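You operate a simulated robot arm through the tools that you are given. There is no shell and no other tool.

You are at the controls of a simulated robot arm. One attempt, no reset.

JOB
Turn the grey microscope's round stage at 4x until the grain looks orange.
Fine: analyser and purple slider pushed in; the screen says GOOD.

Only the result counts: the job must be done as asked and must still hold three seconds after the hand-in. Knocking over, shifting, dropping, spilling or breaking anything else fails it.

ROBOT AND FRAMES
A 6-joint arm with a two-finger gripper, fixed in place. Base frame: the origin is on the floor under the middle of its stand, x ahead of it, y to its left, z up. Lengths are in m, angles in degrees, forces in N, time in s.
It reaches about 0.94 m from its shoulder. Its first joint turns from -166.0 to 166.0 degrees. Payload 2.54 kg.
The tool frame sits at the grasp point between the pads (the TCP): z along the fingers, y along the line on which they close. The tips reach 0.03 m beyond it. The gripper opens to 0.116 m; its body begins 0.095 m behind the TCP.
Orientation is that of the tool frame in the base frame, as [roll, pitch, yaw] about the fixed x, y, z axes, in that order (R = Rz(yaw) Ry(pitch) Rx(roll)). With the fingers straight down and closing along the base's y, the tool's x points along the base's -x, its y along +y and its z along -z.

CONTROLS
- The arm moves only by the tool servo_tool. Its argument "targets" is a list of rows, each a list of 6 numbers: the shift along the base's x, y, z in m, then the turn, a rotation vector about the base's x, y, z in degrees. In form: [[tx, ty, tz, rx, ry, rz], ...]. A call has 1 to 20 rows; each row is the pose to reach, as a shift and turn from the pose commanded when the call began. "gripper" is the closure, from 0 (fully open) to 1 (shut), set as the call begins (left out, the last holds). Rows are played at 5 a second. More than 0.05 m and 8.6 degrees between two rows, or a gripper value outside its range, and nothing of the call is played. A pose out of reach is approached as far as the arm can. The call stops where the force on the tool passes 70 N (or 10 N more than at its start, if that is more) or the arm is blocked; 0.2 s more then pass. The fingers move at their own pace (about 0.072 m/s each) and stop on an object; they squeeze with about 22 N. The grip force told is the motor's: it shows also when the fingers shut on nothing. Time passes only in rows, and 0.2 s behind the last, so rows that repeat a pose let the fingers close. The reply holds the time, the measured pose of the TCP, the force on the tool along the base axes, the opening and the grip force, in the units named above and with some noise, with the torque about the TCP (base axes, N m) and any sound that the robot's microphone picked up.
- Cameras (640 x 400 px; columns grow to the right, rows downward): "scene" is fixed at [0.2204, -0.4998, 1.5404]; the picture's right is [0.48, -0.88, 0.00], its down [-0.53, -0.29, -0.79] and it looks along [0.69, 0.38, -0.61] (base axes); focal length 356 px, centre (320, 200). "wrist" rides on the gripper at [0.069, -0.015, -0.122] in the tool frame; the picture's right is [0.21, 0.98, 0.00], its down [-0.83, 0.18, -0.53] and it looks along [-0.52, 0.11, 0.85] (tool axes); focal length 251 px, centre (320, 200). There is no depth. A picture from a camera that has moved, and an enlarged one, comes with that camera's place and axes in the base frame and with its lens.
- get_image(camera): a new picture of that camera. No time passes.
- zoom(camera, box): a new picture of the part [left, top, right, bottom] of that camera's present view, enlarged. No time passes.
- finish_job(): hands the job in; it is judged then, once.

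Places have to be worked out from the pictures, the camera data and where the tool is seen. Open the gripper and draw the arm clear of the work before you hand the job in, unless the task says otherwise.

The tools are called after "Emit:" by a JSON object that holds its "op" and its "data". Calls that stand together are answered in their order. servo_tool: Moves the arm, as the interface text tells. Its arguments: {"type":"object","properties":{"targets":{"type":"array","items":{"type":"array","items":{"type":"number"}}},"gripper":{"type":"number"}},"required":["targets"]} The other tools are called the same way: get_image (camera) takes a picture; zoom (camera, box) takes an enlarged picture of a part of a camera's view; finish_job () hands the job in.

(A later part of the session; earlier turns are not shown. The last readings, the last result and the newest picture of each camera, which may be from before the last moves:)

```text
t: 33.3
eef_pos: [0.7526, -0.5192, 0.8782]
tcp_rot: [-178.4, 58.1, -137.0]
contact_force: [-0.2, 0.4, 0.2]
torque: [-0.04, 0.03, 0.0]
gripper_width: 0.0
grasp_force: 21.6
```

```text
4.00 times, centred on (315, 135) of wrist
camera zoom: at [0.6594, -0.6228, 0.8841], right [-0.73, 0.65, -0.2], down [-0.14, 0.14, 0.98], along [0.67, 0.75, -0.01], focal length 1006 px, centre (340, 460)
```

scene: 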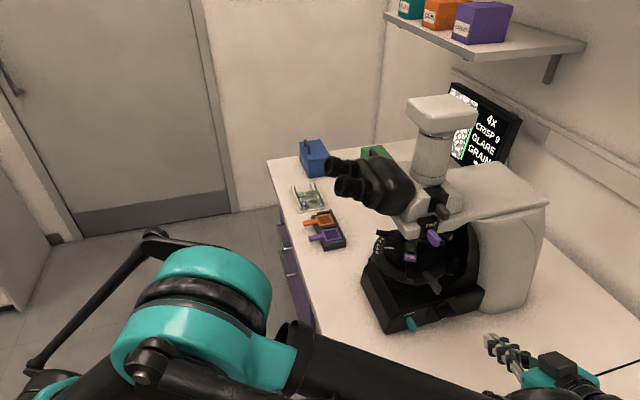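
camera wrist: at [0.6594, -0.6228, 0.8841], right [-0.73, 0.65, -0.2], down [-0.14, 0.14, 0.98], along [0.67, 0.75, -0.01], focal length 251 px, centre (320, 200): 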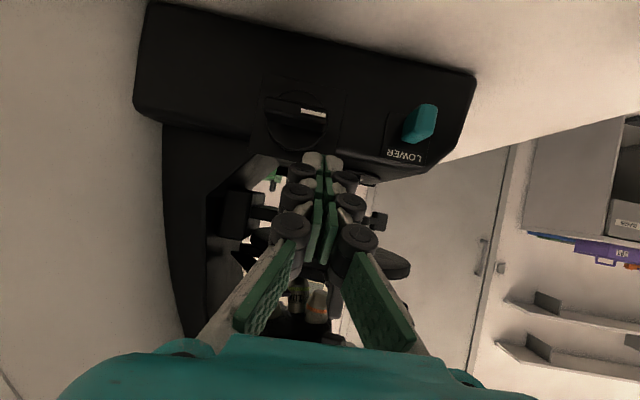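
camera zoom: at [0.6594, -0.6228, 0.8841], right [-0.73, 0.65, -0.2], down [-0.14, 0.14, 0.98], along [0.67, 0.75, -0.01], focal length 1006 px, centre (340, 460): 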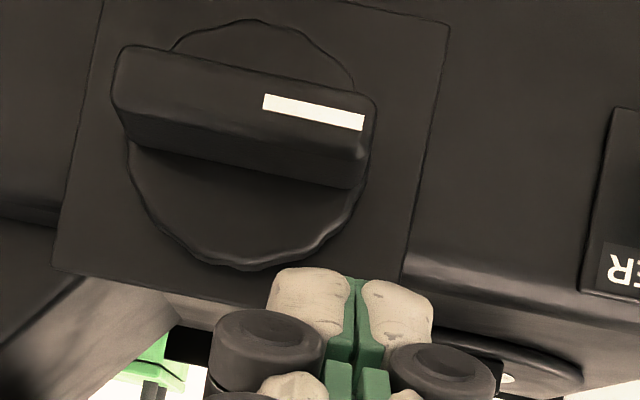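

The tip is above the wing's front half. I shift 4 mm further toward the front for leverage and press down in small steps.

Emit:
{"op": "servo_tool", "data": {"targets": [[-0.0027, 0.0029, -0.004, 0, 0, 0], [-0.0027, 0.0029, -0.009, 0, 0, 0], [-0.0027, 0.0029, -0.013, 0, 0, 0], [-0.0027, 0.0029, -0.016, 0, 0, 0], [-0.0027, 0.0029, -0.019, 0, 0, 0], [-0.0027, 0.0029, -0.022, 0, 0, 0]]}}

Emit:
{"op": "zoom", "data": {"camera": "wrist", "box": [255, 85, 375, 185]}}

Emit:
{"op": "zoom", "data": {"camera": "scene", "box": [445, 85, 505, 165]}}

```text
t: 34.7
eef_pos: [0.7501, -0.5134, 0.8576]
tcp_rot: [-178.4, 58.1, -137.1]
contact_force: [-1.8, 0.6, 1.1]
torque: [0.04, 0.0, 0.02]
gripper_width: 0.0
grasp_force: 22.0
```

```text
4.00 times, centred on (315, 135) of wrist
camera zoom: at [0.6567, -0.618, 0.8628], right [-0.73, 0.65, -0.2], down [-0.14, 0.14, 0.98], along [0.67, 0.75, -0.01], focal length 1006 px, centre (340, 460)
```

zoom: 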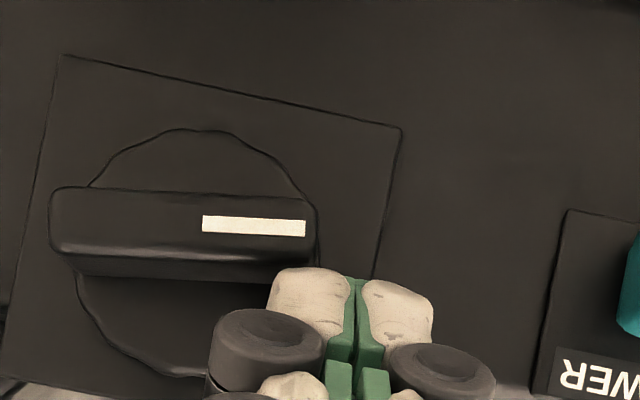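

```text
5.00 times, centred on (475, 125) of scene
camera zoom: at [0.2204, -0.4998, 1.5404], right [0.48, -0.88, 0.0], down [-0.53, -0.29, -0.79], along [0.69, 0.38, -0.61], focal length 1780 px, centre (-455, 575)
```

zoom: 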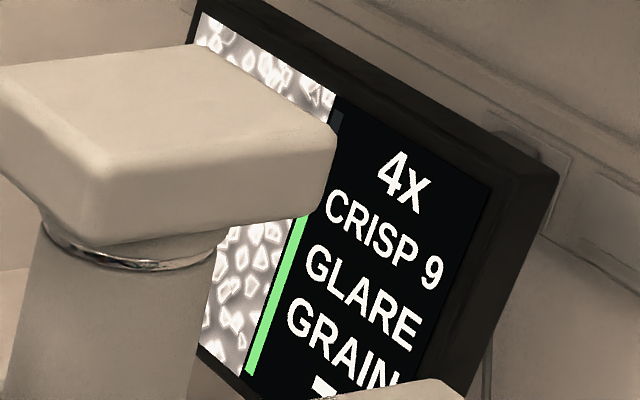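

The wing has begun to turn (front end down about 10°) with ~1-2 N. I keep pressing down in 2 mm steps.

Emit:
{"op": "servo_tool", "data": {"targets": [[0, 0, -0.002, 0, 0, 0], [0, 0, -0.004, 0, 0, 0], [0, 0, -0.006, 0, 0, 0], [0, 0, -0.008, 0, 0, 0]]}}

Emit:
{"op": "zoom", "data": {"camera": "wrist", "box": [255, 85, 375, 185]}}

Emit:
{"op": "zoom", "data": {"camera": "scene", "box": [445, 85, 505, 165]}}

```text
t: 35.7
eef_pos: [0.7499, -0.5141, 0.8493]
tcp_rot: [-178.4, 58.0, -137.0]
contact_force: [-1.2, -1.0, 0.2]
torque: [0.01, 0.01, 0.03]
gripper_width: 0.0001
grasp_force: 22.0
```

```text
4.00 times, centred on (315, 135) of wrist
camera zoom: at [0.6568, -0.6171, 0.8551], right [-0.73, 0.65, -0.2], down [-0.14, 0.14, 0.98], along [0.67, 0.75, -0.01], focal length 1006 px, centre (340, 460)
```

zoom: 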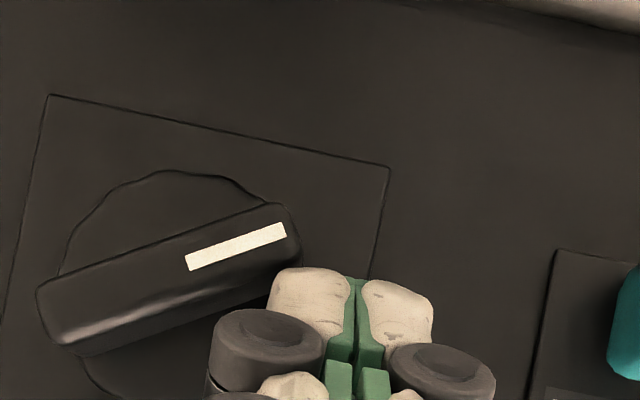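

```text
5.00 times, centred on (475, 125) of scene
camera zoom: at [0.2204, -0.4998, 1.5404], right [0.48, -0.88, 0.0], down [-0.53, -0.29, -0.79], along [0.69, 0.38, -0.61], focal length 1780 px, centre (-455, 575)
```

zoom: 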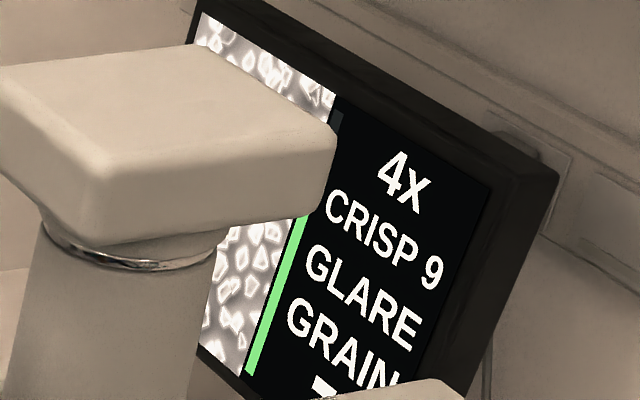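

About 30° turned, still GLARE. I continue pressing down.

Emit:
{"op": "servo_tool", "data": {"targets": [[0, 0, -0.002, 0, 0, 0], [0, 0, -0.004, 0, 0, 0], [0, 0, -0.006, 0, 0, 0], [0, 0, -0.008, 0, 0, 0]]}}

Emit:
{"op": "zoom", "data": {"camera": "wrist", "box": [255, 85, 375, 185]}}

Emit:
{"op": "zoom", "data": {"camera": "scene", "box": [445, 85, 505, 165]}}

```text
t: 36.7
eef_pos: [0.7503, -0.5144, 0.842]
tcp_rot: [-178.4, 58.0, -137.0]
contact_force: [-1.3, 0.5, 1.0]
torque: [-0.01, -0.01, 0.0]
gripper_width: 0.0001
grasp_force: 21.9
```

```text
4.00 times, centred on (315, 135) of wrist
camera zoom: at [0.6571, -0.6186, 0.8471], right [-0.73, 0.65, -0.2], down [-0.14, 0.14, 0.98], along [0.67, 0.75, -0.01], focal length 1006 px, centre (340, 460)
```

zoom: 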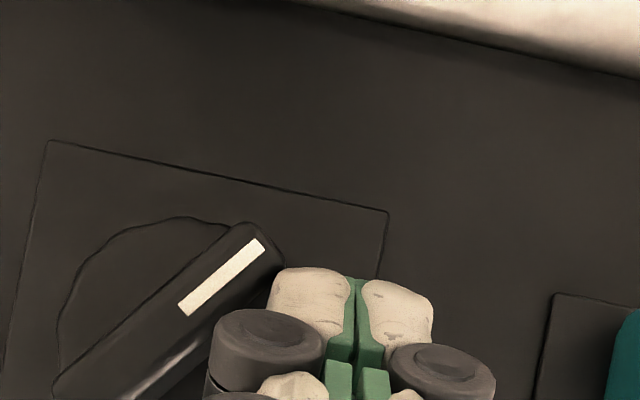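

```text
5.00 times, centred on (475, 125) of scene
camera zoom: at [0.2204, -0.4998, 1.5404], right [0.48, -0.88, 0.0], down [-0.53, -0.29, -0.79], along [0.69, 0.38, -0.61], focal length 1780 px, centre (-455, 575)
```

zoom: 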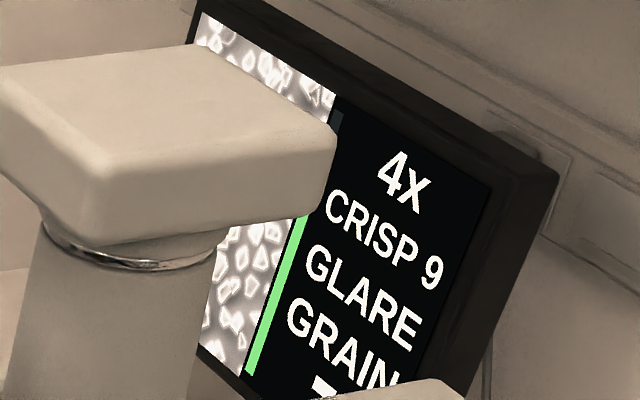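

The knob has turned about 50° but the part of the screen I can see looks unchanged. I need a full view of the screen, so I back out from the knob and swing the arm to the user side, which faces the screen.

Emit:
{"op": "servo_tool", "data": {"targets": [[-0.015, -0.014, 0.003, 0, 0, 0], [-0.045, -0.042, 0.02, 0, 0, 0], [-0.075, -0.07, 0.06, 0, 0, 0], [-0.1, -0.08, 0.1, 0, 0, 0]]}}

Emit:
{"op": "servo_tool", "data": {"targets": [[-0.02, 0.01, 0.035, 0.05, 1.3, -7.5], [-0.045, 0.025, 0.07, 0.1, 2.7, -14.9], [-0.07, 0.045, 0.105, 0.14, 4.0, -22.4], [-0.09, 0.07, 0.14, 0.19, 5.4, -29.8], [-0.1, 0.105, 0.17, 0.23, 6.7, -37.3], [-0.11, 0.145, 0.2, 0.28, 8.05, -44.8], [-0.115, 0.19, 0.225, 0.33, 9.4, -52.2], [-0.115, 0.235, 0.25, 0.37, 10.7, -59.7], [-0.11, 0.28, 0.27, 0.42, 12.1, -67.1], [-0.1, 0.325, 0.29, 0.47, 13.4, -74.6], [-0.08, 0.37, 0.31, 0.51, 14.8, -82.0], [-0.05, 0.41, 0.33, 0.56, 16.1, -89.5]]}}

Emit:
{"op": "get_image", "data": {"camera": "wrist"}}

Emit:
{"op": "get_image", "data": {"camera": "scene"}}

```text
refused: row 3 steps farther than a row can; nothing moved
```

```text
refused: row 6 steps farther than a row can; nothing moved
```

```text
taken
camera wrist: at [0.6571, -0.6186, 0.8471], right [-0.73, 0.65, -0.2], down [-0.14, 0.14, 0.98], along [0.67, 0.75, -0.01], focal length 251 px, centre (320, 200)
```

wrist: 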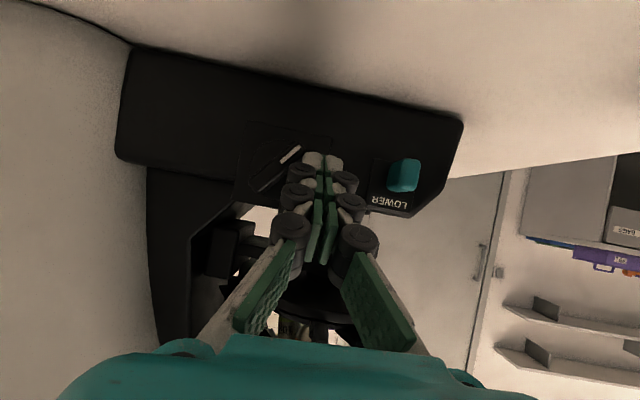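

```text
taken
```

scene: 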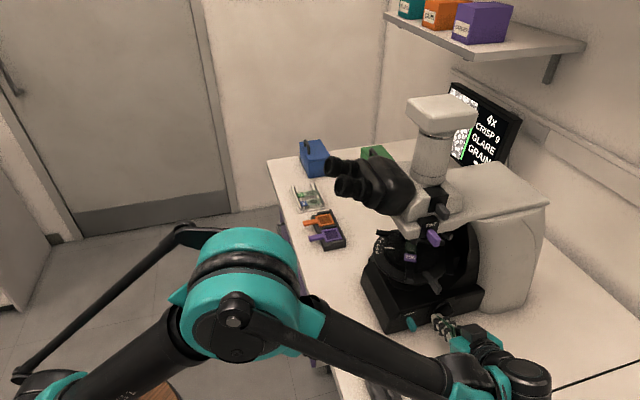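

Both moves were refused for step size, so nothing moved. I redo the back-out with smaller steps.

Emit:
{"op": "servo_tool", "data": {"targets": [[-0.015, -0.014, 0.003, 0, 0, 0], [-0.04, -0.037, 0.015, 0, 0, 0], [-0.065, -0.06, 0.04, 0, 0, 0], [-0.085, -0.075, 0.075, 0, 0, 0], [-0.1, -0.08, 0.11, 0, 0, 0]]}}

```text
t: 37.9
eef_pos: [0.6499, -0.592, 0.9527]
tcp_rot: [-178.3, 58.1, -137.0]
contact_force: [0.2, 0.4, -0.9]
torque: [0.03, 0.0, 0.01]
gripper_width: 0.0
grasp_force: 21.4
```

Now the swing to the user side with 18 small rows.

Emit:
{"op": "servo_tool", "data": {"targets": [[-0.02, 0.01, 0.035, 0.03, 0.89, -4.97], [-0.04, 0.025, 0.07, 0.06, 1.79, -9.94], [-0.06, 0.045, 0.105, 0.09, 2.68, -14.9], [-0.08, 0.07, 0.135, 0.12, 3.58, -19.9], [-0.095, 0.1, 0.165, 0.16, 4.47, -24.9], [-0.105, 0.133, 0.195, 0.19, 5.37, -29.8], [-0.11, 0.168, 0.22, 0.22, 6.26, -34.8], [-0.115, 0.205, 0.243, 0.25, 7.16, -39.8], [-0.115, 0.245, 0.265, 0.28, 8.05, -44.75], [-0.115, 0.285, 0.285, 0.31, 8.94, -49.7], [-0.11, 0.325, 0.305, 0.34, 9.84, -54.7], [-0.1, 0.365, 0.32, 0.37, 10.73, -59.7], [-0.09, 0.405, 0.335, 0.4, 11.63, -64.6], [-0.075, 0.445, 0.345, 0.44, 12.52, -69.6], [-0.055, 0.483, 0.355, 0.47, 13.4, -74.6], [-0.035, 0.52, 0.36, 0.5, 14.3, -79.6], [-0.015, 0.553, 0.365, 0.53, 15.2, -84.5], [0.005, 0.585, 0.37, 0.56, 16.1, -89.5]]}}

Emit:
{"op": "get_image", "data": {"camera": "wrist"}}

Emit:
{"op": "get_image", "data": {"camera": "scene"}}

```text
t: 41.7
eef_pos: [0.6552, -0.0089, 1.3225]
tcp_rot: [-178.4, 43.6, 132.8]
contact_force: [-0.4, -0.1, 1.1]
torque: [0.05, 0.0, 0.07]
gripper_width: 0.0
grasp_force: 21.8
```

```text
taken
camera wrist: at [0.5557, 0.0808, 1.3627], right [0.62, 0.76, -0.17], down [0.3, -0.04, 0.95], along [0.72, -0.64, -0.26], focal length 251 px, centre (320, 200)
```

wrist: 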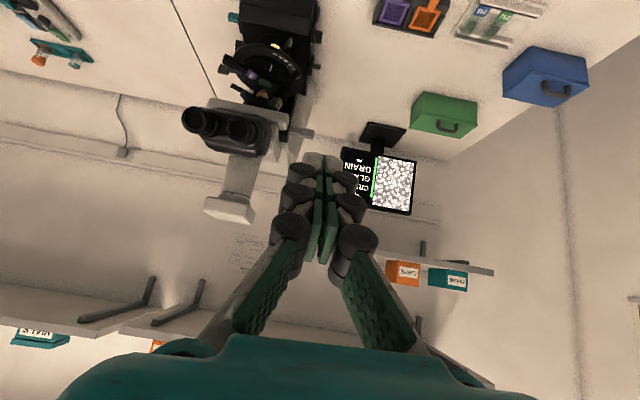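

```text
taken
```

scene: 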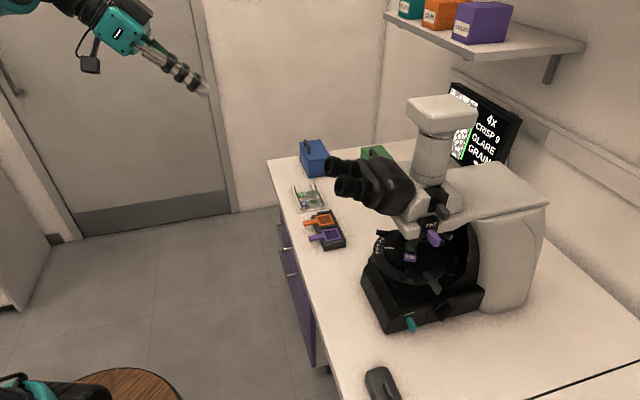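

The screen is visible, partly behind the fingers. I zoom on it.

Emit:
{"op": "zoom", "data": {"camera": "wrist", "box": [325, 135, 425, 220]}}

Emit:
{"op": "zoom", "data": {"camera": "wrist", "box": [180, 0, 340, 120]}}

```text
4.71 times, centred on (375, 178) of wrist
camera zoom: at [0.5557, 0.0808, 1.3627], right [0.62, 0.76, -0.17], down [0.3, -0.04, 0.95], along [0.72, -0.64, -0.26], focal length 1183 px, centre (61, 306)
```

zoom: 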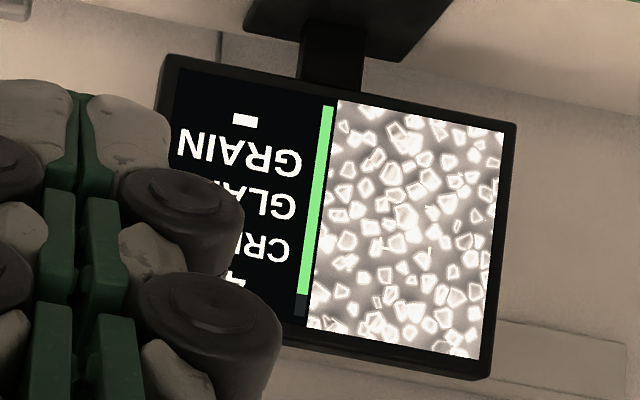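

```text
3.33 times, centred on (260, 60) of wrist
camera zoom: at [0.5557, 0.0808, 1.3627], right [0.62, 0.76, -0.17], down [0.3, -0.04, 0.95], along [0.72, -0.64, -0.26], focal length 838 px, centre (520, 667)
```

zoom: 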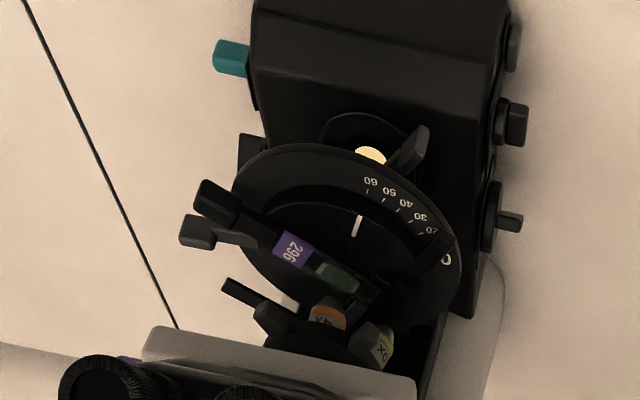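

The screen's last line reads "GRAIN –", presumably because of the glare; all grains are white. I also see controls on the microscope's far side. I zoom on those and on the stage.

Emit:
{"op": "zoom", "data": {"camera": "wrist", "box": [280, 0, 330, 80]}}

Emit:
{"op": "zoom", "data": {"camera": "wrist", "box": [210, 30, 290, 90]}}

Emit:
{"op": "zoom", "data": {"camera": "scene", "box": [395, 280, 495, 342]}}

```text
5.00 times, centred on (305, 40) of wrist
camera zoom: at [0.5557, 0.0808, 1.3627], right [0.62, 0.76, -0.17], down [0.3, -0.04, 0.95], along [0.72, -0.64, -0.26], focal length 1257 px, centre (395, 1000)
```

zoom: 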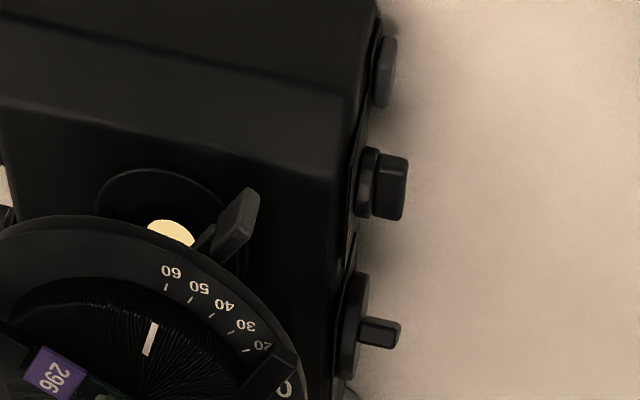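

```text
6.67 times, centred on (250, 60) of wrist
camera zoom: at [0.5557, 0.0808, 1.3627], right [0.62, 0.76, -0.17], down [0.3, -0.04, 0.95], along [0.72, -0.64, -0.26], focal length 1676 px, centre (787, 1133)
```

zoom: 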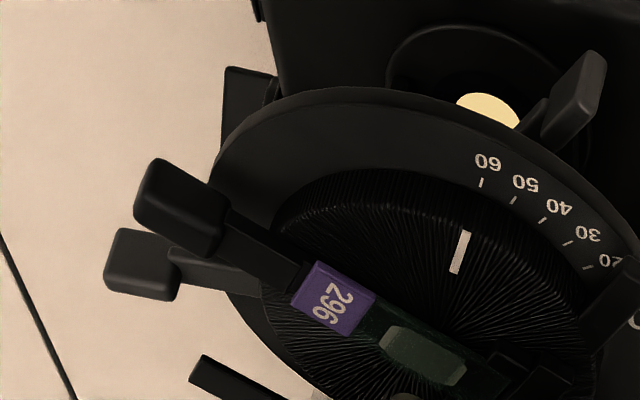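

```text
6.40 times, centred on (445, 311) of scene
camera zoom: at [0.2204, -0.4998, 1.5404], right [0.48, -0.88, 0.0], down [-0.53, -0.29, -0.79], along [0.69, 0.38, -0.61], focal length 2278 px, centre (-480, -510)
```

zoom: 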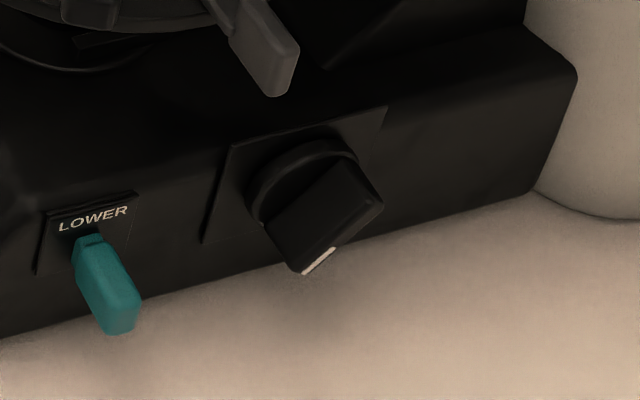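

I compare the same tight screen crop as before the knob turn to detect any brightness change.

Emit:
{"op": "zoom", "data": {"camera": "scene", "box": [460, 140, 500, 170]}}

Emit:
{"op": "zoom", "data": {"camera": "scene", "box": [453, 85, 483, 160]}}

```text
13.33 times, centred on (480, 155) of scene
camera zoom: at [0.2204, -0.4998, 1.5404], right [0.48, -0.88, 0.0], down [-0.53, -0.29, -0.79], along [0.69, 0.38, -0.61], focal length 4746 px, centre (-1813, 800)
```

zoom: 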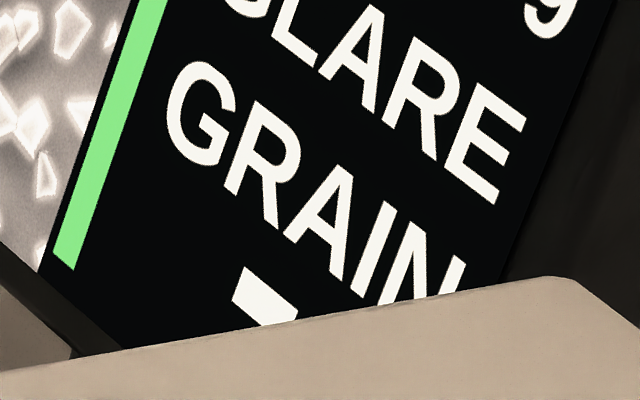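

```text
5.33 times, centred on (468, 122) of scene
camera zoom: at [0.2204, -0.4998, 1.5404], right [0.48, -0.88, 0.0], down [-0.53, -0.29, -0.79], along [0.69, 0.38, -0.61], focal length 1898 px, centre (-469, 613)
```

zoom: 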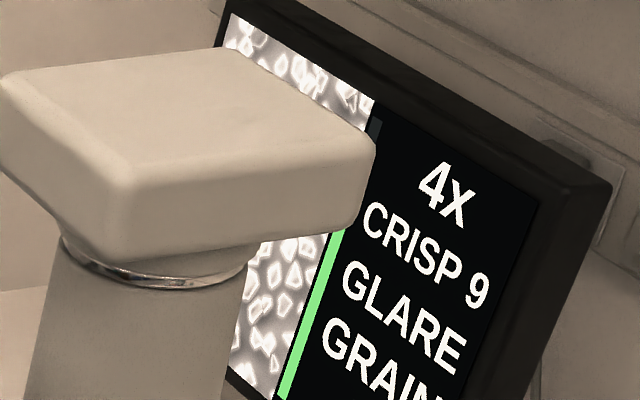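

No visible change from the knob. Since the far side has more knobs, I move for an angled look at the far side (camera near (0.8,0.25,1.2), well clear of everything).

Emit:
{"op": "servo_tool", "data": {"targets": [[0.025, 0.025, -0.025, 1.3, 0.65, -5.3], [0.05, 0.05, -0.05, 2.6, 1.3, -10.6], [0.08, 0.07, -0.08, 3.9, 1.95, -15.8], [0.11, 0.09, -0.11, 5.2, 2.6, -21.1], [0.14, 0.11, -0.14, 6.5, 3.25, -26.4], [0.165, 0.129, -0.165, 7.8, 3.9, -31.7]]}}

Emit:
{"op": "get_image", "data": {"camera": "wrist"}}

```text
t: 43.1
eef_pos: [0.8202, 0.1216, 1.1568]
tcp_rot: [-178.6, 34.9, 101.0]
contact_force: [-0.9, -1.0, 0.4]
torque: [0.07, -0.03, 0.07]
gripper_width: 0.0001
grasp_force: 21.4
```

```text
taken
camera wrist: at [0.7854, 0.2428, 1.2162], right [0.93, 0.35, -0.14], down [0.26, -0.33, 0.91], along [0.27, -0.88, -0.4], focal length 251 px, centre (320, 200)
```

wrist: 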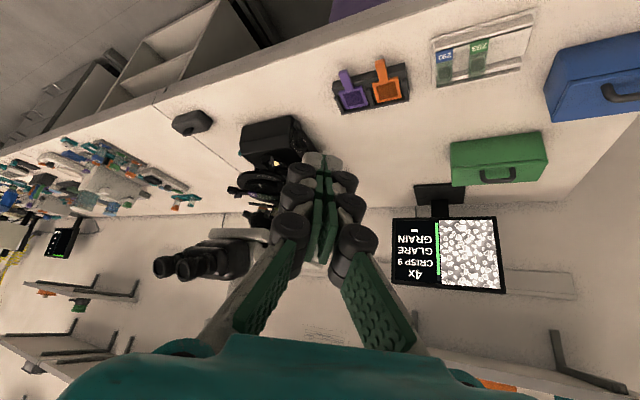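

The full screen is readable: 4X / CRISP 9 / GLARE / GRAIN / –. I zoom on the screen and on the microscope's far side.

Emit:
{"op": "zoom", "data": {"camera": "wrist", "box": [225, 105, 345, 215]}}

Emit:
{"op": "zoom", "data": {"camera": "wrist", "box": [385, 205, 515, 300]}}

Emit:
{"op": "zoom", "data": {"camera": "wrist", "box": [280, 110, 330, 160]}}

```text
3.64 times, centred on (285, 160) of wrist
camera zoom: at [0.7854, 0.2428, 1.2162], right [0.93, 0.35, -0.14], down [0.26, -0.33, 0.91], along [0.27, -0.88, -0.4], focal length 914 px, centre (447, 346)
```

zoom: 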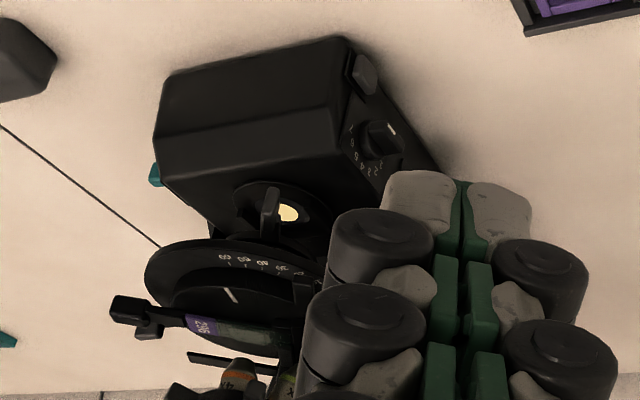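

```text
4.21 times, centred on (450, 252) of wrist
camera zoom: at [0.7854, 0.2428, 1.2162], right [0.93, 0.35, -0.14], down [0.26, -0.33, 0.91], along [0.27, -0.88, -0.4], focal length 1059 px, centre (-227, -21)
```

zoom: 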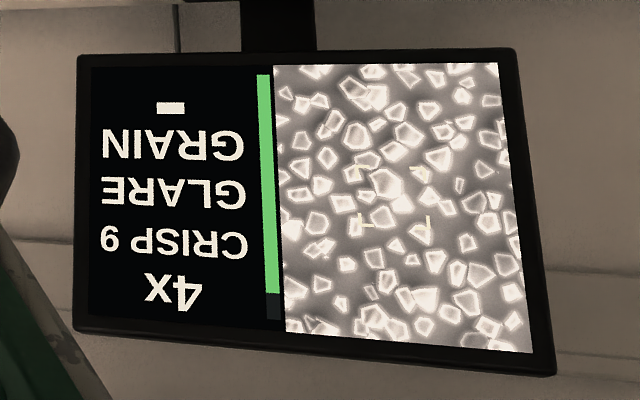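

```text
8.00 times, centred on (305, 135) of wrist
camera zoom: at [0.7854, 0.2428, 1.2162], right [0.93, 0.35, -0.14], down [0.26, -0.33, 0.91], along [0.27, -0.88, -0.4], focal length 2012 px, centre (440, 720)
```

zoom: 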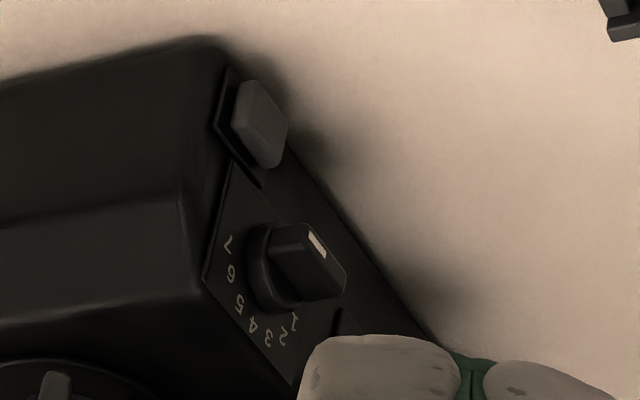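

The screen has a bracket marking the grain in its center, and the far side has a numbered dial (1–7), which is the real lamp control. The near-side knob I turned is something else and I'll put it back. I move closer and yaw for an unobstructed look at the far-side dial.

Emit:
{"op": "servo_tool", "data": {"targets": [[0.015, -0.02, -0.02, 0, 0, 4], [0.03, -0.04, -0.04, 0, 0, 8], [0.04, -0.0616, -0.057, 0, 0, 12]]}}

Emit:
{"op": "get_image", "data": {"camera": "wrist"}}

Emit:
{"op": "zoom", "data": {"camera": "wrist", "box": [190, 110, 270, 180]}}

```text
t: 43.9
eef_pos: [0.8604, 0.0605, 1.1007]
tcp_rot: [-178.5, 35.0, 113.1]
contact_force: [0.7, 0.1, -0.6]
torque: [-0.01, -0.01, 0.0]
gripper_width: 0.0002
grasp_force: 21.8
```

```text
taken
camera wrist: at [0.801, 0.1721, 1.1608], right [0.83, 0.53, -0.14], down [0.33, -0.27, 0.91], along [0.44, -0.8, -0.4], focal length 251 px, centre (320, 200)
```

wrist: 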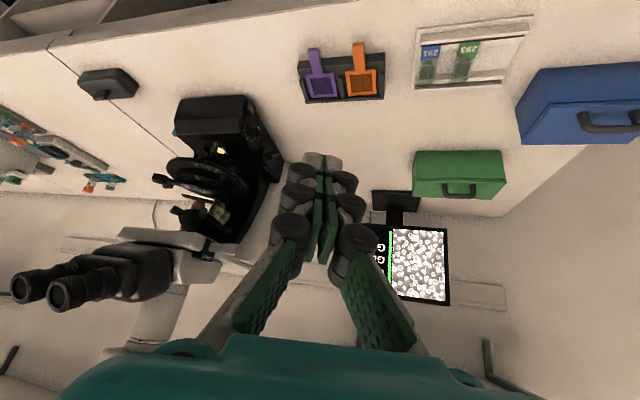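

```text
5.71 times, centred on (230, 145) of wrist
camera zoom: at [0.801, 0.1721, 1.1608], right [0.83, 0.53, -0.14], down [0.33, -0.27, 0.91], along [0.44, -0.8, -0.4], focal length 1437 px, centre (834, 514)
```

zoom: 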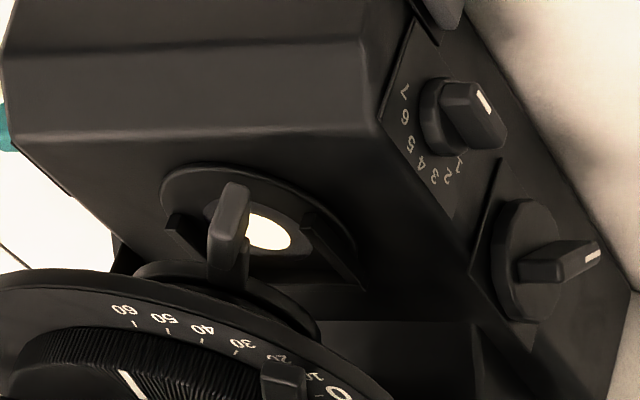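

Now it's clear: the far-side dial has 7 at the front, 4 at the top and 1 at the back, and its pointer is at 7 (front). I must turn the pointer up toward the top by pushing down the rear end of its wing, which is near (0.879,-0.275,0.836). I move to a staging pose on the user side, fingers pointing 50° down along the base's side.

Emit:
{"op": "servo_tool", "data": {"targets": [[-0.01, -0.034, -0.012, -0.6, -0.4, 2.9], [-0.02, -0.07, -0.026, -1.2, -0.8, 5.7], [-0.03, -0.106, -0.04, -1.8, -1.15, 8.6], [-0.038, -0.142, -0.053, -2.4, -1.55, 11.4], [-0.046, -0.178, -0.066, -3.0, -1.9, 14.3], [-0.054, -0.214, -0.08, -3.6, -2.3, 17.1], [-0.061, -0.25, -0.093, -4.2, -2.7, 20.0]]}}

Emit:
{"op": "get_image", "data": {"camera": "wrist"}}

Emit:
{"op": "get_image", "data": {"camera": "scene"}}

```text
t: 45.5
eef_pos: [0.7968, -0.1912, 1.0074]
tcp_rot: [-178.4, 39.9, 133.4]
contact_force: [-0.9, 0.8, 0.3]
torque: [0.01, 0.04, -0.02]
gripper_width: 0.0001
grasp_force: 22.3
```

```text
taken
camera wrist: at [0.7, -0.1036, 1.0558], right [0.61, 0.78, -0.16], down [0.34, -0.08, 0.94], along [0.71, -0.63, -0.32], focal length 251 px, centre (320, 200)
```

wrist: 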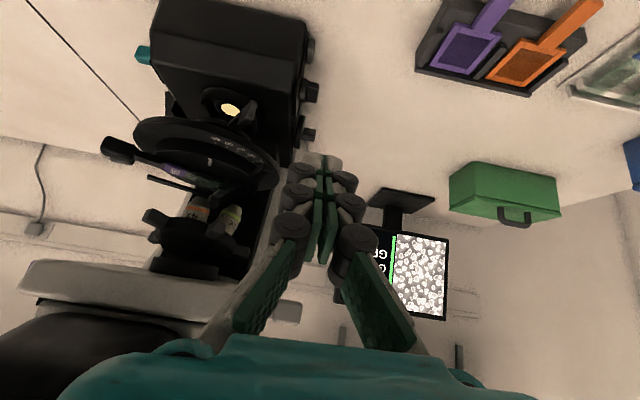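

```text
taken
```

scene: 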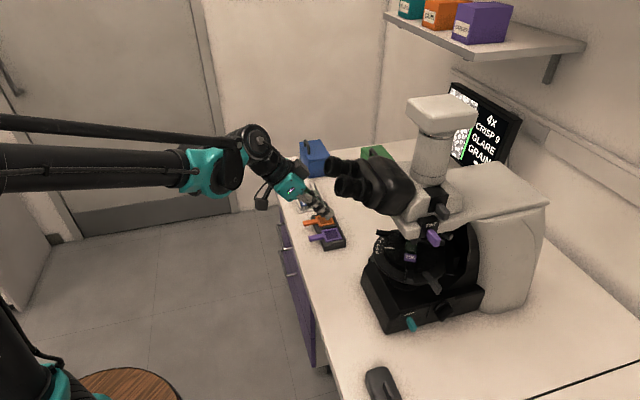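

I zoom on the far side from this pose to refine the dial's position.

Emit:
{"op": "zoom", "data": {"camera": "wrist", "box": [270, 20, 370, 170]}}

Emit:
{"op": "zoom", "data": {"camera": "wrist", "box": [285, 65, 335, 115]}}

```text
2.67 times, centred on (320, 95) of wrist
camera zoom: at [0.7, -0.1036, 1.0558], right [0.61, 0.78, -0.16], down [0.34, -0.08, 0.94], along [0.71, -0.63, -0.32], focal length 670 px, centre (320, 480)
```

zoom: 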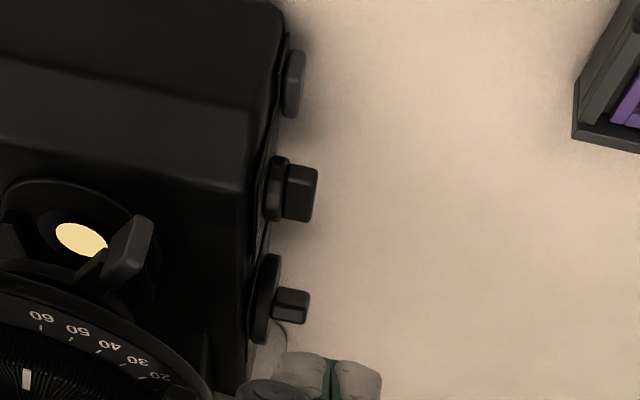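

```text
8.00 times, centred on (310, 90) of wrist
camera zoom: at [0.7, -0.1036, 1.0558], right [0.61, 0.78, -0.16], down [0.34, -0.08, 0.94], along [0.71, -0.63, -0.32], focal length 2012 px, centre (400, 1080)
```

zoom: 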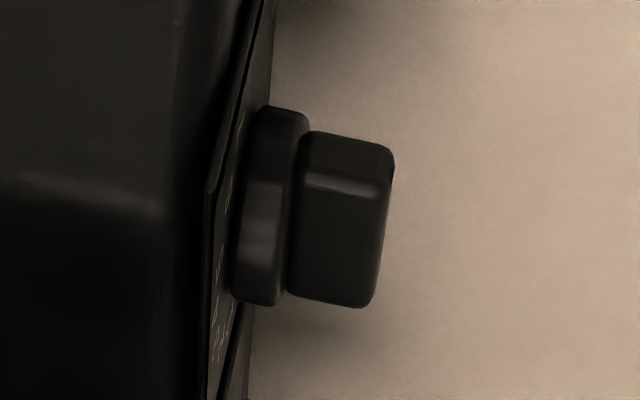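

Triangulating from three views puts the dial's wing face at about (0.885,-0.302,0.818). I advance along the pointing direction to 6 cm short of the contact point and re-check.

Emit:
{"op": "servo_tool", "data": {"targets": [[0.015, -0.02, -0.027, 0, 0, 0], [0.03, -0.041, -0.055, 0, 0, 0], [0.046, -0.062, -0.082, 0, 0, 0], [0.0613, -0.0823, -0.1094, 0, 0, 0]]}}

Emit:
{"op": "get_image", "data": {"camera": "wrist"}}

Emit:
{"op": "zoom", "data": {"camera": "wrist", "box": [250, 60, 370, 180]}}

Emit:
{"op": "zoom", "data": {"camera": "scene", "box": [300, 140, 460, 280]}}

```text
t: 46.5
eef_pos: [0.8581, -0.2728, 0.898]
tcp_rot: [-178.3, 39.8, 133.2]
contact_force: [-0.4, -0.8, 0.1]
torque: [-0.02, -0.02, 0.0]
gripper_width: 0.0002
grasp_force: 22.6
```

```text
taken
camera wrist: at [0.7606, -0.1846, 0.9455], right [0.61, 0.78, -0.16], down [0.34, -0.08, 0.94], along [0.71, -0.63, -0.32], focal length 251 px, centre (320, 200)
```

wrist: 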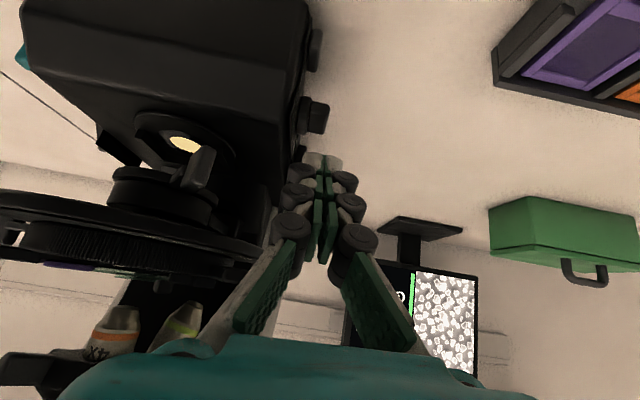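

```text
3.33 times, centred on (310, 120) of wrist
camera zoom: at [0.7606, -0.1846, 0.9455], right [0.61, 0.78, -0.16], down [0.34, -0.08, 0.94], along [0.71, -0.63, -0.32], focal length 838 px, centre (353, 467)
```

zoom: 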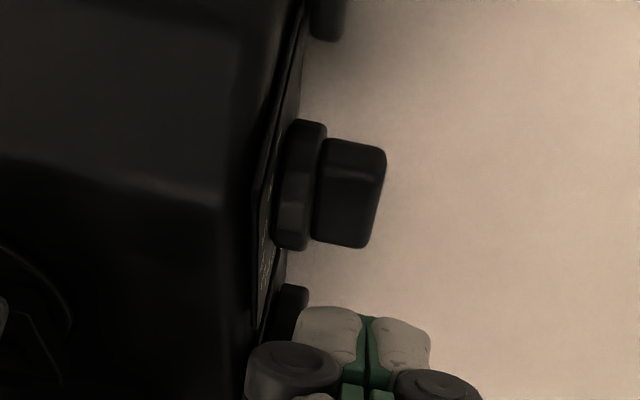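

```text
2.86 times, centred on (380, 210) of scene
camera zoom: at [0.2204, -0.4998, 1.5404], right [0.48, -0.88, 0.0], down [-0.53, -0.29, -0.79], along [0.69, 0.38, -0.61], focal length 1017 px, centre (149, 171)
```

zoom: 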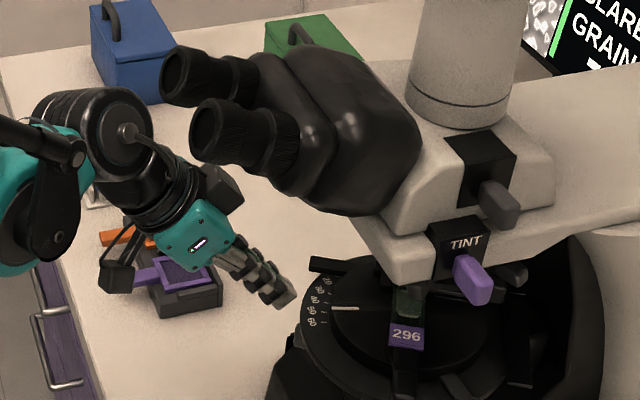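

The wing's center is at about (0.8835,-0.299,0.820), and the tips are lined up over it. I move over the rear half of the wing to just above contact.

Emit:
{"op": "servo_tool", "data": {"targets": [[0.008, -0.009, -0.009, 0, 0, 0], [0.016, -0.017, -0.018, 0, 0, 0], [0.0251, -0.0258, -0.027, 0, 0, 0], [0.0251, -0.0258, -0.034, 0, 0, 0]]}}

Emit:
{"op": "zoom", "data": {"camera": "wrist", "box": [250, 80, 370, 180]}}

```text
t: 47.5
eef_pos: [0.887, -0.2994, 0.8628]
tcp_rot: [-178.5, 40.0, 133.2]
contact_force: [0.0, 0.5, -1.0]
torque: [0.02, -0.03, -0.03]
gripper_width: 0.0001
grasp_force: 21.7
```

```text
4.00 times, centred on (310, 130) of wrist
camera zoom: at [0.7887, -0.2113, 0.9118], right [0.61, 0.78, -0.16], down [0.34, -0.08, 0.94], along [0.71, -0.63, -0.32], focal length 1006 px, centre (360, 480)
```

zoom: 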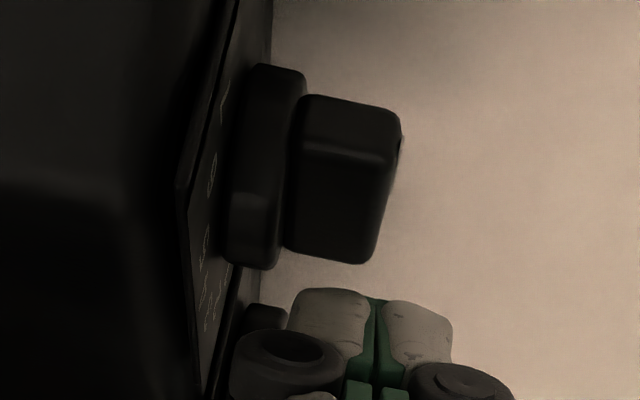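

The tip is 8 mm above the wing and a bit too close to the axis, so I shift 5 mm further back and press down in 2 mm steps.

Emit:
{"op": "servo_tool", "data": {"targets": [[0.0034, -0.0036, 0, 0, 0, 0], [0.0034, -0.0036, -0.004, 0, 0, 0], [0.0034, -0.0036, -0.008, 0, 0, 0], [0.0034, -0.0036, -0.011, 0, 0, 0], [0.0034, -0.0036, -0.013, 0, 0, 0]]}}

Emit:
{"op": "zoom", "data": {"camera": "wrist", "box": [250, 80, 370, 180]}}

Emit:
{"op": "zoom", "data": {"camera": "scene", "box": [445, 85, 505, 165]}}

```text
t: 48.7
eef_pos: [0.8904, -0.3038, 0.8508]
tcp_rot: [-178.4, 40.0, 133.2]
contact_force: [-0.4, -0.3, -0.8]
torque: [0.0, -0.02, -0.01]
gripper_width: 0.0002
grasp_force: 22.0
```

```text
4.00 times, centred on (310, 130) of wrist
camera zoom: at [0.7918, -0.2146, 0.8994], right [0.61, 0.78, -0.16], down [0.34, -0.08, 0.94], along [0.71, -0.63, -0.32], focal length 1006 px, centre (360, 480)
```

zoom: 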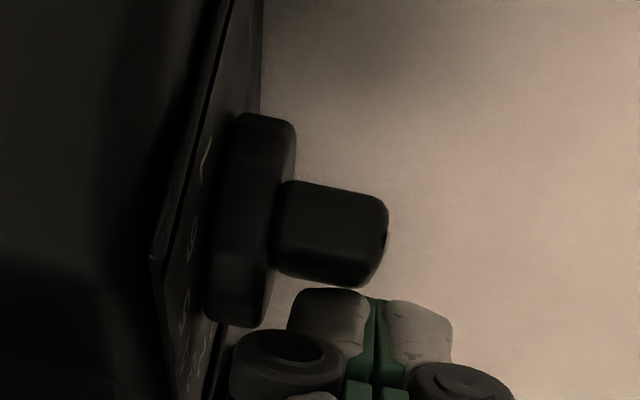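

```text
5.00 times, centred on (475, 125) of scene
camera zoom: at [0.2204, -0.4998, 1.5404], right [0.48, -0.88, 0.0], down [-0.53, -0.29, -0.79], along [0.69, 0.38, -0.61], focal length 1780 px, centre (-455, 575)
```

zoom: 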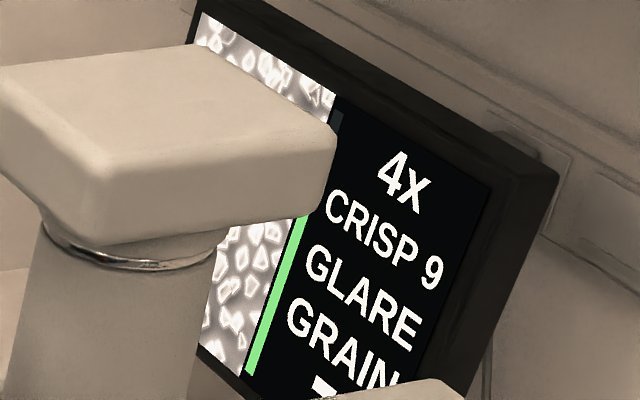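

The wing is rotating (front end rising). I continue pressing down.

Emit:
{"op": "servo_tool", "data": {"targets": [[0, 0, -0.002, 0, 0, 0], [0, 0, -0.004, 0, 0, 0], [0, 0, -0.006, 0, 0, 0]]}}

Emit:
{"op": "zoom", "data": {"camera": "wrist", "box": [250, 80, 370, 180]}}

Emit:
{"op": "zoom", "data": {"camera": "scene", "box": [445, 85, 505, 165]}}

```text
t: 49.5
eef_pos: [0.889, -0.3025, 0.8451]
tcp_rot: [-178.4, 39.9, 133.2]
contact_force: [1.2, 0.3, 0.2]
torque: [-0.03, 0.01, 0.02]
gripper_width: 0.0002
grasp_force: 21.6
```

```text
4.00 times, centred on (310, 130) of wrist
camera zoom: at [0.7918, -0.2149, 0.8936], right [0.61, 0.78, -0.16], down [0.34, -0.08, 0.94], along [0.71, -0.63, -0.32], focal length 1006 px, centre (360, 480)
```

zoom: 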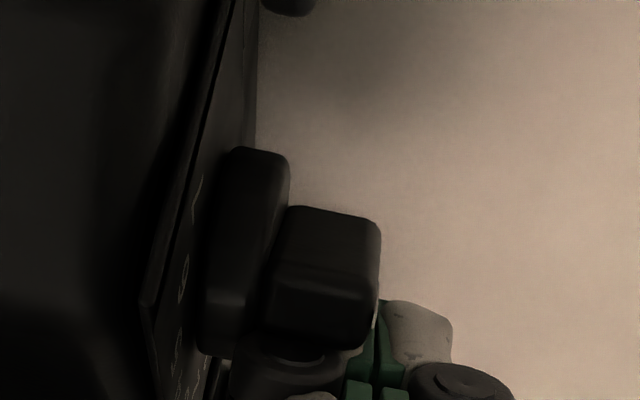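

```text
5.00 times, centred on (475, 125) of scene
camera zoom: at [0.2204, -0.4998, 1.5404], right [0.48, -0.88, 0.0], down [-0.53, -0.29, -0.79], along [0.69, 0.38, -0.61], focal length 1780 px, centre (-455, 575)
```

zoom: 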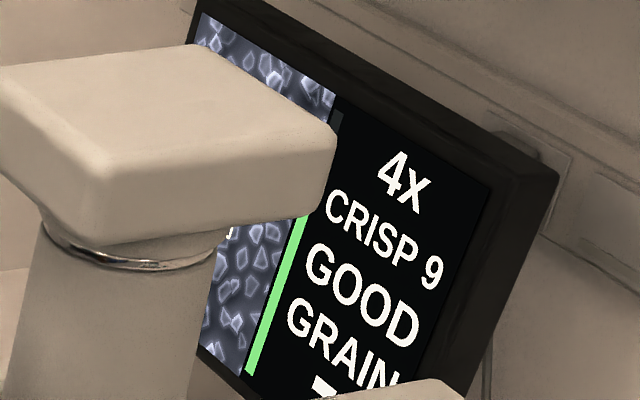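

The screen now says GOOD. I slip the finger outward (away from the wall) off the wing so it doesn't turn back, then retract.

Emit:
{"op": "servo_tool", "data": {"targets": [[0.0, 0.0, 0.001, 0, 0, 0], [0.007, 0.007, 0.001, 0, 0, 0], [0.015, 0.014, 0.001, 0, 0, 0], [0.025, 0.024, 0.002, 0, 0, 0], [0.02, 0.034, 0.02, 0, 0, 0], [0.005, 0.05, 0.045, 0, 0, 0]]}}

Emit:
{"op": "get_image", "data": {"camera": "wrist"}}

Emit:
{"op": "zoom", "data": {"camera": "scene", "box": [445, 85, 505, 165]}}

```text
t: 50.9
eef_pos: [0.8945, -0.2541, 0.8913]
tcp_rot: [-178.4, 39.9, 133.2]
contact_force: [-0.8, 0.0, -0.6]
torque: [0.02, 0.03, -0.01]
gripper_width: 0.0001
grasp_force: 22.0
```

```text
taken
camera wrist: at [0.798, -0.1662, 0.9385], right [0.61, 0.78, -0.16], down [0.34, -0.08, 0.94], along [0.71, -0.63, -0.32], focal length 251 px, centre (320, 200)
```

wrist: 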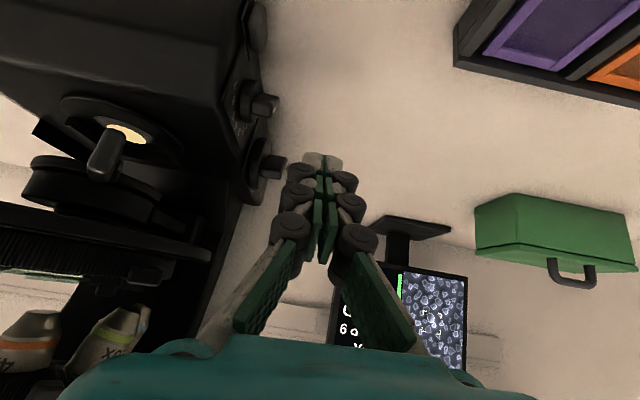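

```text
5.00 times, centred on (475, 125) of scene
camera zoom: at [0.2204, -0.4998, 1.5404], right [0.48, -0.88, 0.0], down [-0.53, -0.29, -0.79], along [0.69, 0.38, -0.61], focal length 1780 px, centre (-455, 575)
```

zoom: 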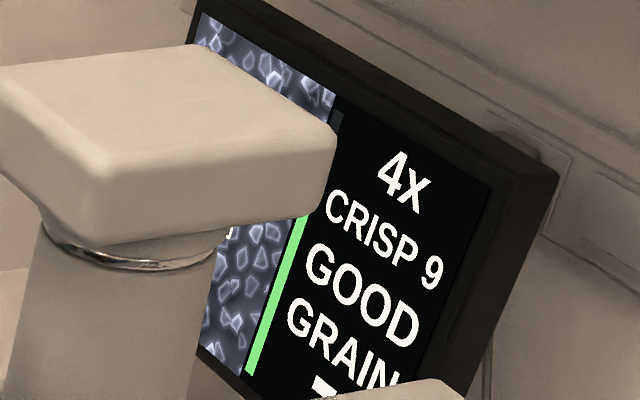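

GOOD holds after I let go. I retract and go back to the pose from which the whole screen is visible, to see the grain's present color.

Emit:
{"op": "servo_tool", "data": {"targets": [[-0.02, 0.022, 0.035, 0, 0, 0], [-0.04, 0.045, 0.07, 0, 0, 0], [-0.06, 0.075, 0.1, 0.6, 0.3, -4.6], [-0.072, 0.114, 0.124, 1.26, 0.63, -9.2], [-0.078, 0.154, 0.148, 1.9, 0.94, -13.8], [-0.08, 0.194, 0.172, 2.5, 1.26, -18.4], [-0.08, 0.236, 0.192, 3.1, 1.57, -23.0], [-0.078, 0.28, 0.212, 3.8, 1.9, -27.6], [-0.076, 0.322, 0.233, 4.4, 2.2, -32.2], [-0.074, 0.362, 0.255, 4.4, 2.2, -32.2]]}}

Emit:
{"op": "get_image", "data": {"camera": "wrist"}}

Emit:
{"op": "zoom", "data": {"camera": "wrist", "box": [385, 205, 515, 300]}}

Emit:
{"op": "zoom", "data": {"camera": "wrist", "box": [225, 100, 345, 190]}}

```text
t: 53.1
eef_pos: [0.8203, 0.1098, 1.1452]
tcp_rot: [-178.4, 35.1, 100.9]
contact_force: [-0.1, -0.3, 0.4]
torque: [0.01, 0.01, 0.0]
gripper_width: 0.0
grasp_force: 22.0
```

```text
taken
camera wrist: at [0.7857, 0.2329, 1.2046], right [0.93, 0.34, -0.14], down [0.26, -0.33, 0.91], along [0.26, -0.88, -0.4], focal length 251 px, centre (320, 200)
```

wrist: 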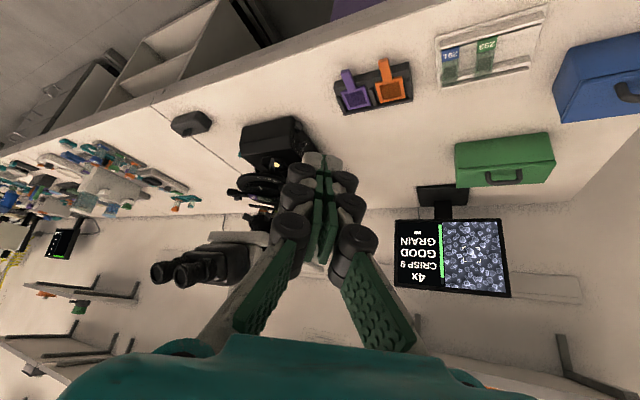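

```text
4.21 times, centred on (450, 252) of wrist
camera zoom: at [0.7857, 0.2329, 1.2046], right [0.93, 0.34, -0.14], down [0.26, -0.33, 0.91], along [0.26, -0.88, -0.4], focal length 1059 px, centre (-227, -21)
```

zoom: 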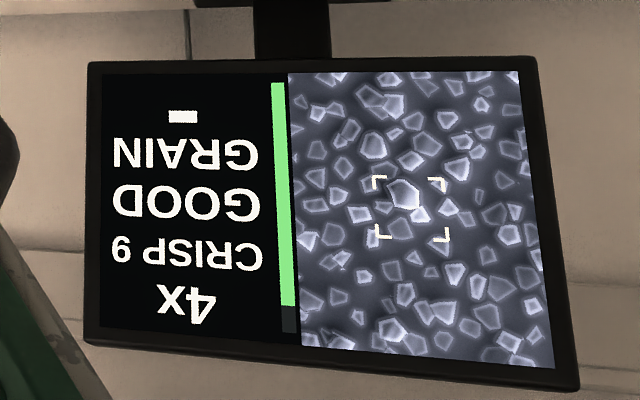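

```text
4.44 times, centred on (285, 145) of wrist
camera zoom: at [0.7857, 0.2329, 1.2046], right [0.93, 0.34, -0.14], down [0.26, -0.33, 0.91], along [0.26, -0.88, -0.4], focal length 1118 px, centre (476, 444)
```

zoom: 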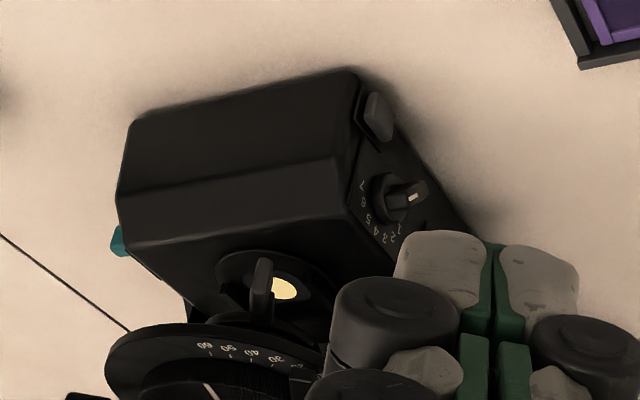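

GOOD holds, but the picture has no interference colors and the grain line is "–". Before anything else I'll undo my turn of the near-side knob, since it might be what spoils the polarization. I swing back toward the robot side, first half.

Emit:
{"op": "servo_tool", "data": {"targets": [[-0.03, -0.025, 0.015, 0, 0, 6.67], [-0.06, -0.05, 0.03, 0, 0, 13.3], [-0.09, -0.075, 0.045, 0, 0, 20], [-0.12, -0.1, 0.06, 0, 0, 26.7], [-0.15, -0.13, 0.075, 0, 0, 33.3], [-0.18, -0.16, 0.09, 0, 0, 40], [-0.21, -0.19, 0.105, 0, 0, 46.7], [-0.24, -0.225, 0.12, 0, 0, 53.3], [-0.27, -0.26, 0.135, 0, 0, 60]]}}

```text
t: 55.1
eef_pos: [0.5491, -0.15, 1.2785]
tcp_rot: [-178.7, 35.0, 160.9]
contact_force: [-0.1, 0.3, 0.4]
torque: [-0.01, 0.0, 0.03]
gripper_width: 0.0001
grasp_force: 21.5
```

Second half of the swing back to the near side of the microscope.

Emit:
{"op": "servo_tool", "data": {"targets": [[-0.01, -0.04, -0.02, 0.385, -1.815, 4.7], [-0.02, -0.08, -0.04, 0.77, -3.63, 9.4], [-0.03, -0.12, -0.06, 1.15, -5.45, 14.1], [-0.04, -0.16, -0.08, 1.54, -7.26, 18.8], [-0.045, -0.2, -0.105, 1.92, -9.08, 23.5], [-0.045, -0.24, -0.13, 2.31, -10.9, 28.2], [-0.035, -0.275, -0.16, 2.7, -12.7, 32.9], [-0.02, -0.31, -0.19, 3.08, -14.5, 37.6], [0.0, -0.345, -0.215, 3.46, -16.3, 42.3], [0.02, -0.375, -0.245, 3.85, -18.15, 47.0], [0.045, -0.4, -0.275, 4.23, -19.97, 51.7], [0.07, -0.425, -0.3, 4.6, -21.8, 56.4], [0.1, -0.45, -0.318, 5.0, -23.6, 61.1]]}}

Emit:
{"op": "get_image", "data": {"camera": "wrist"}}

Emit:
{"op": "zoom", "data": {"camera": "wrist", "box": [255, 50, 395, 140]}}

```text
t: 57.9
eef_pos: [0.6521, -0.5991, 0.9633]
tcp_rot: [-178.4, 58.1, -137.0]
contact_force: [-0.2, 0.1, 0.3]
torque: [-0.09, 0.04, -0.08]
gripper_width: 0.0002
grasp_force: 21.8
```

```text
taken
camera wrist: at [0.5579, -0.7042, 0.9683], right [-0.73, 0.65, -0.2], down [-0.14, 0.14, 0.98], along [0.67, 0.75, -0.01], focal length 251 px, centre (320, 200)
```

wrist: 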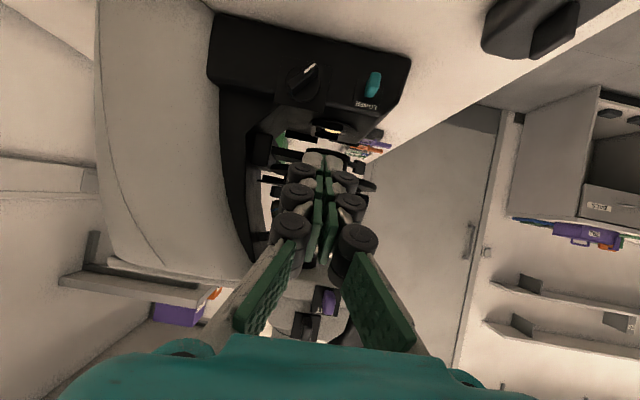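

```text
4.44 times, centred on (325, 95) of wrist
camera zoom: at [0.5579, -0.7042, 0.9683], right [-0.73, 0.65, -0.2], down [-0.14, 0.14, 0.98], along [0.67, 0.75, -0.01], focal length 1118 px, centre (298, 667)
```

zoom: 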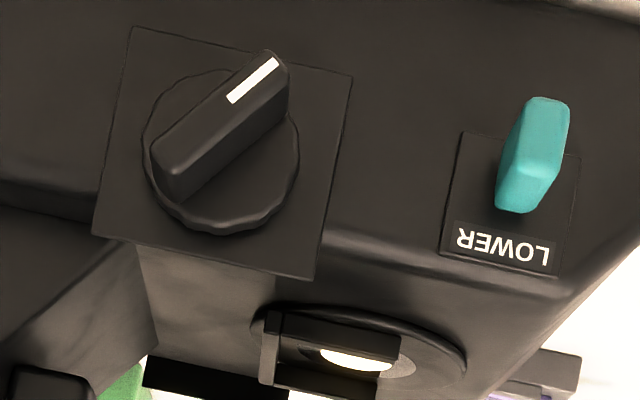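

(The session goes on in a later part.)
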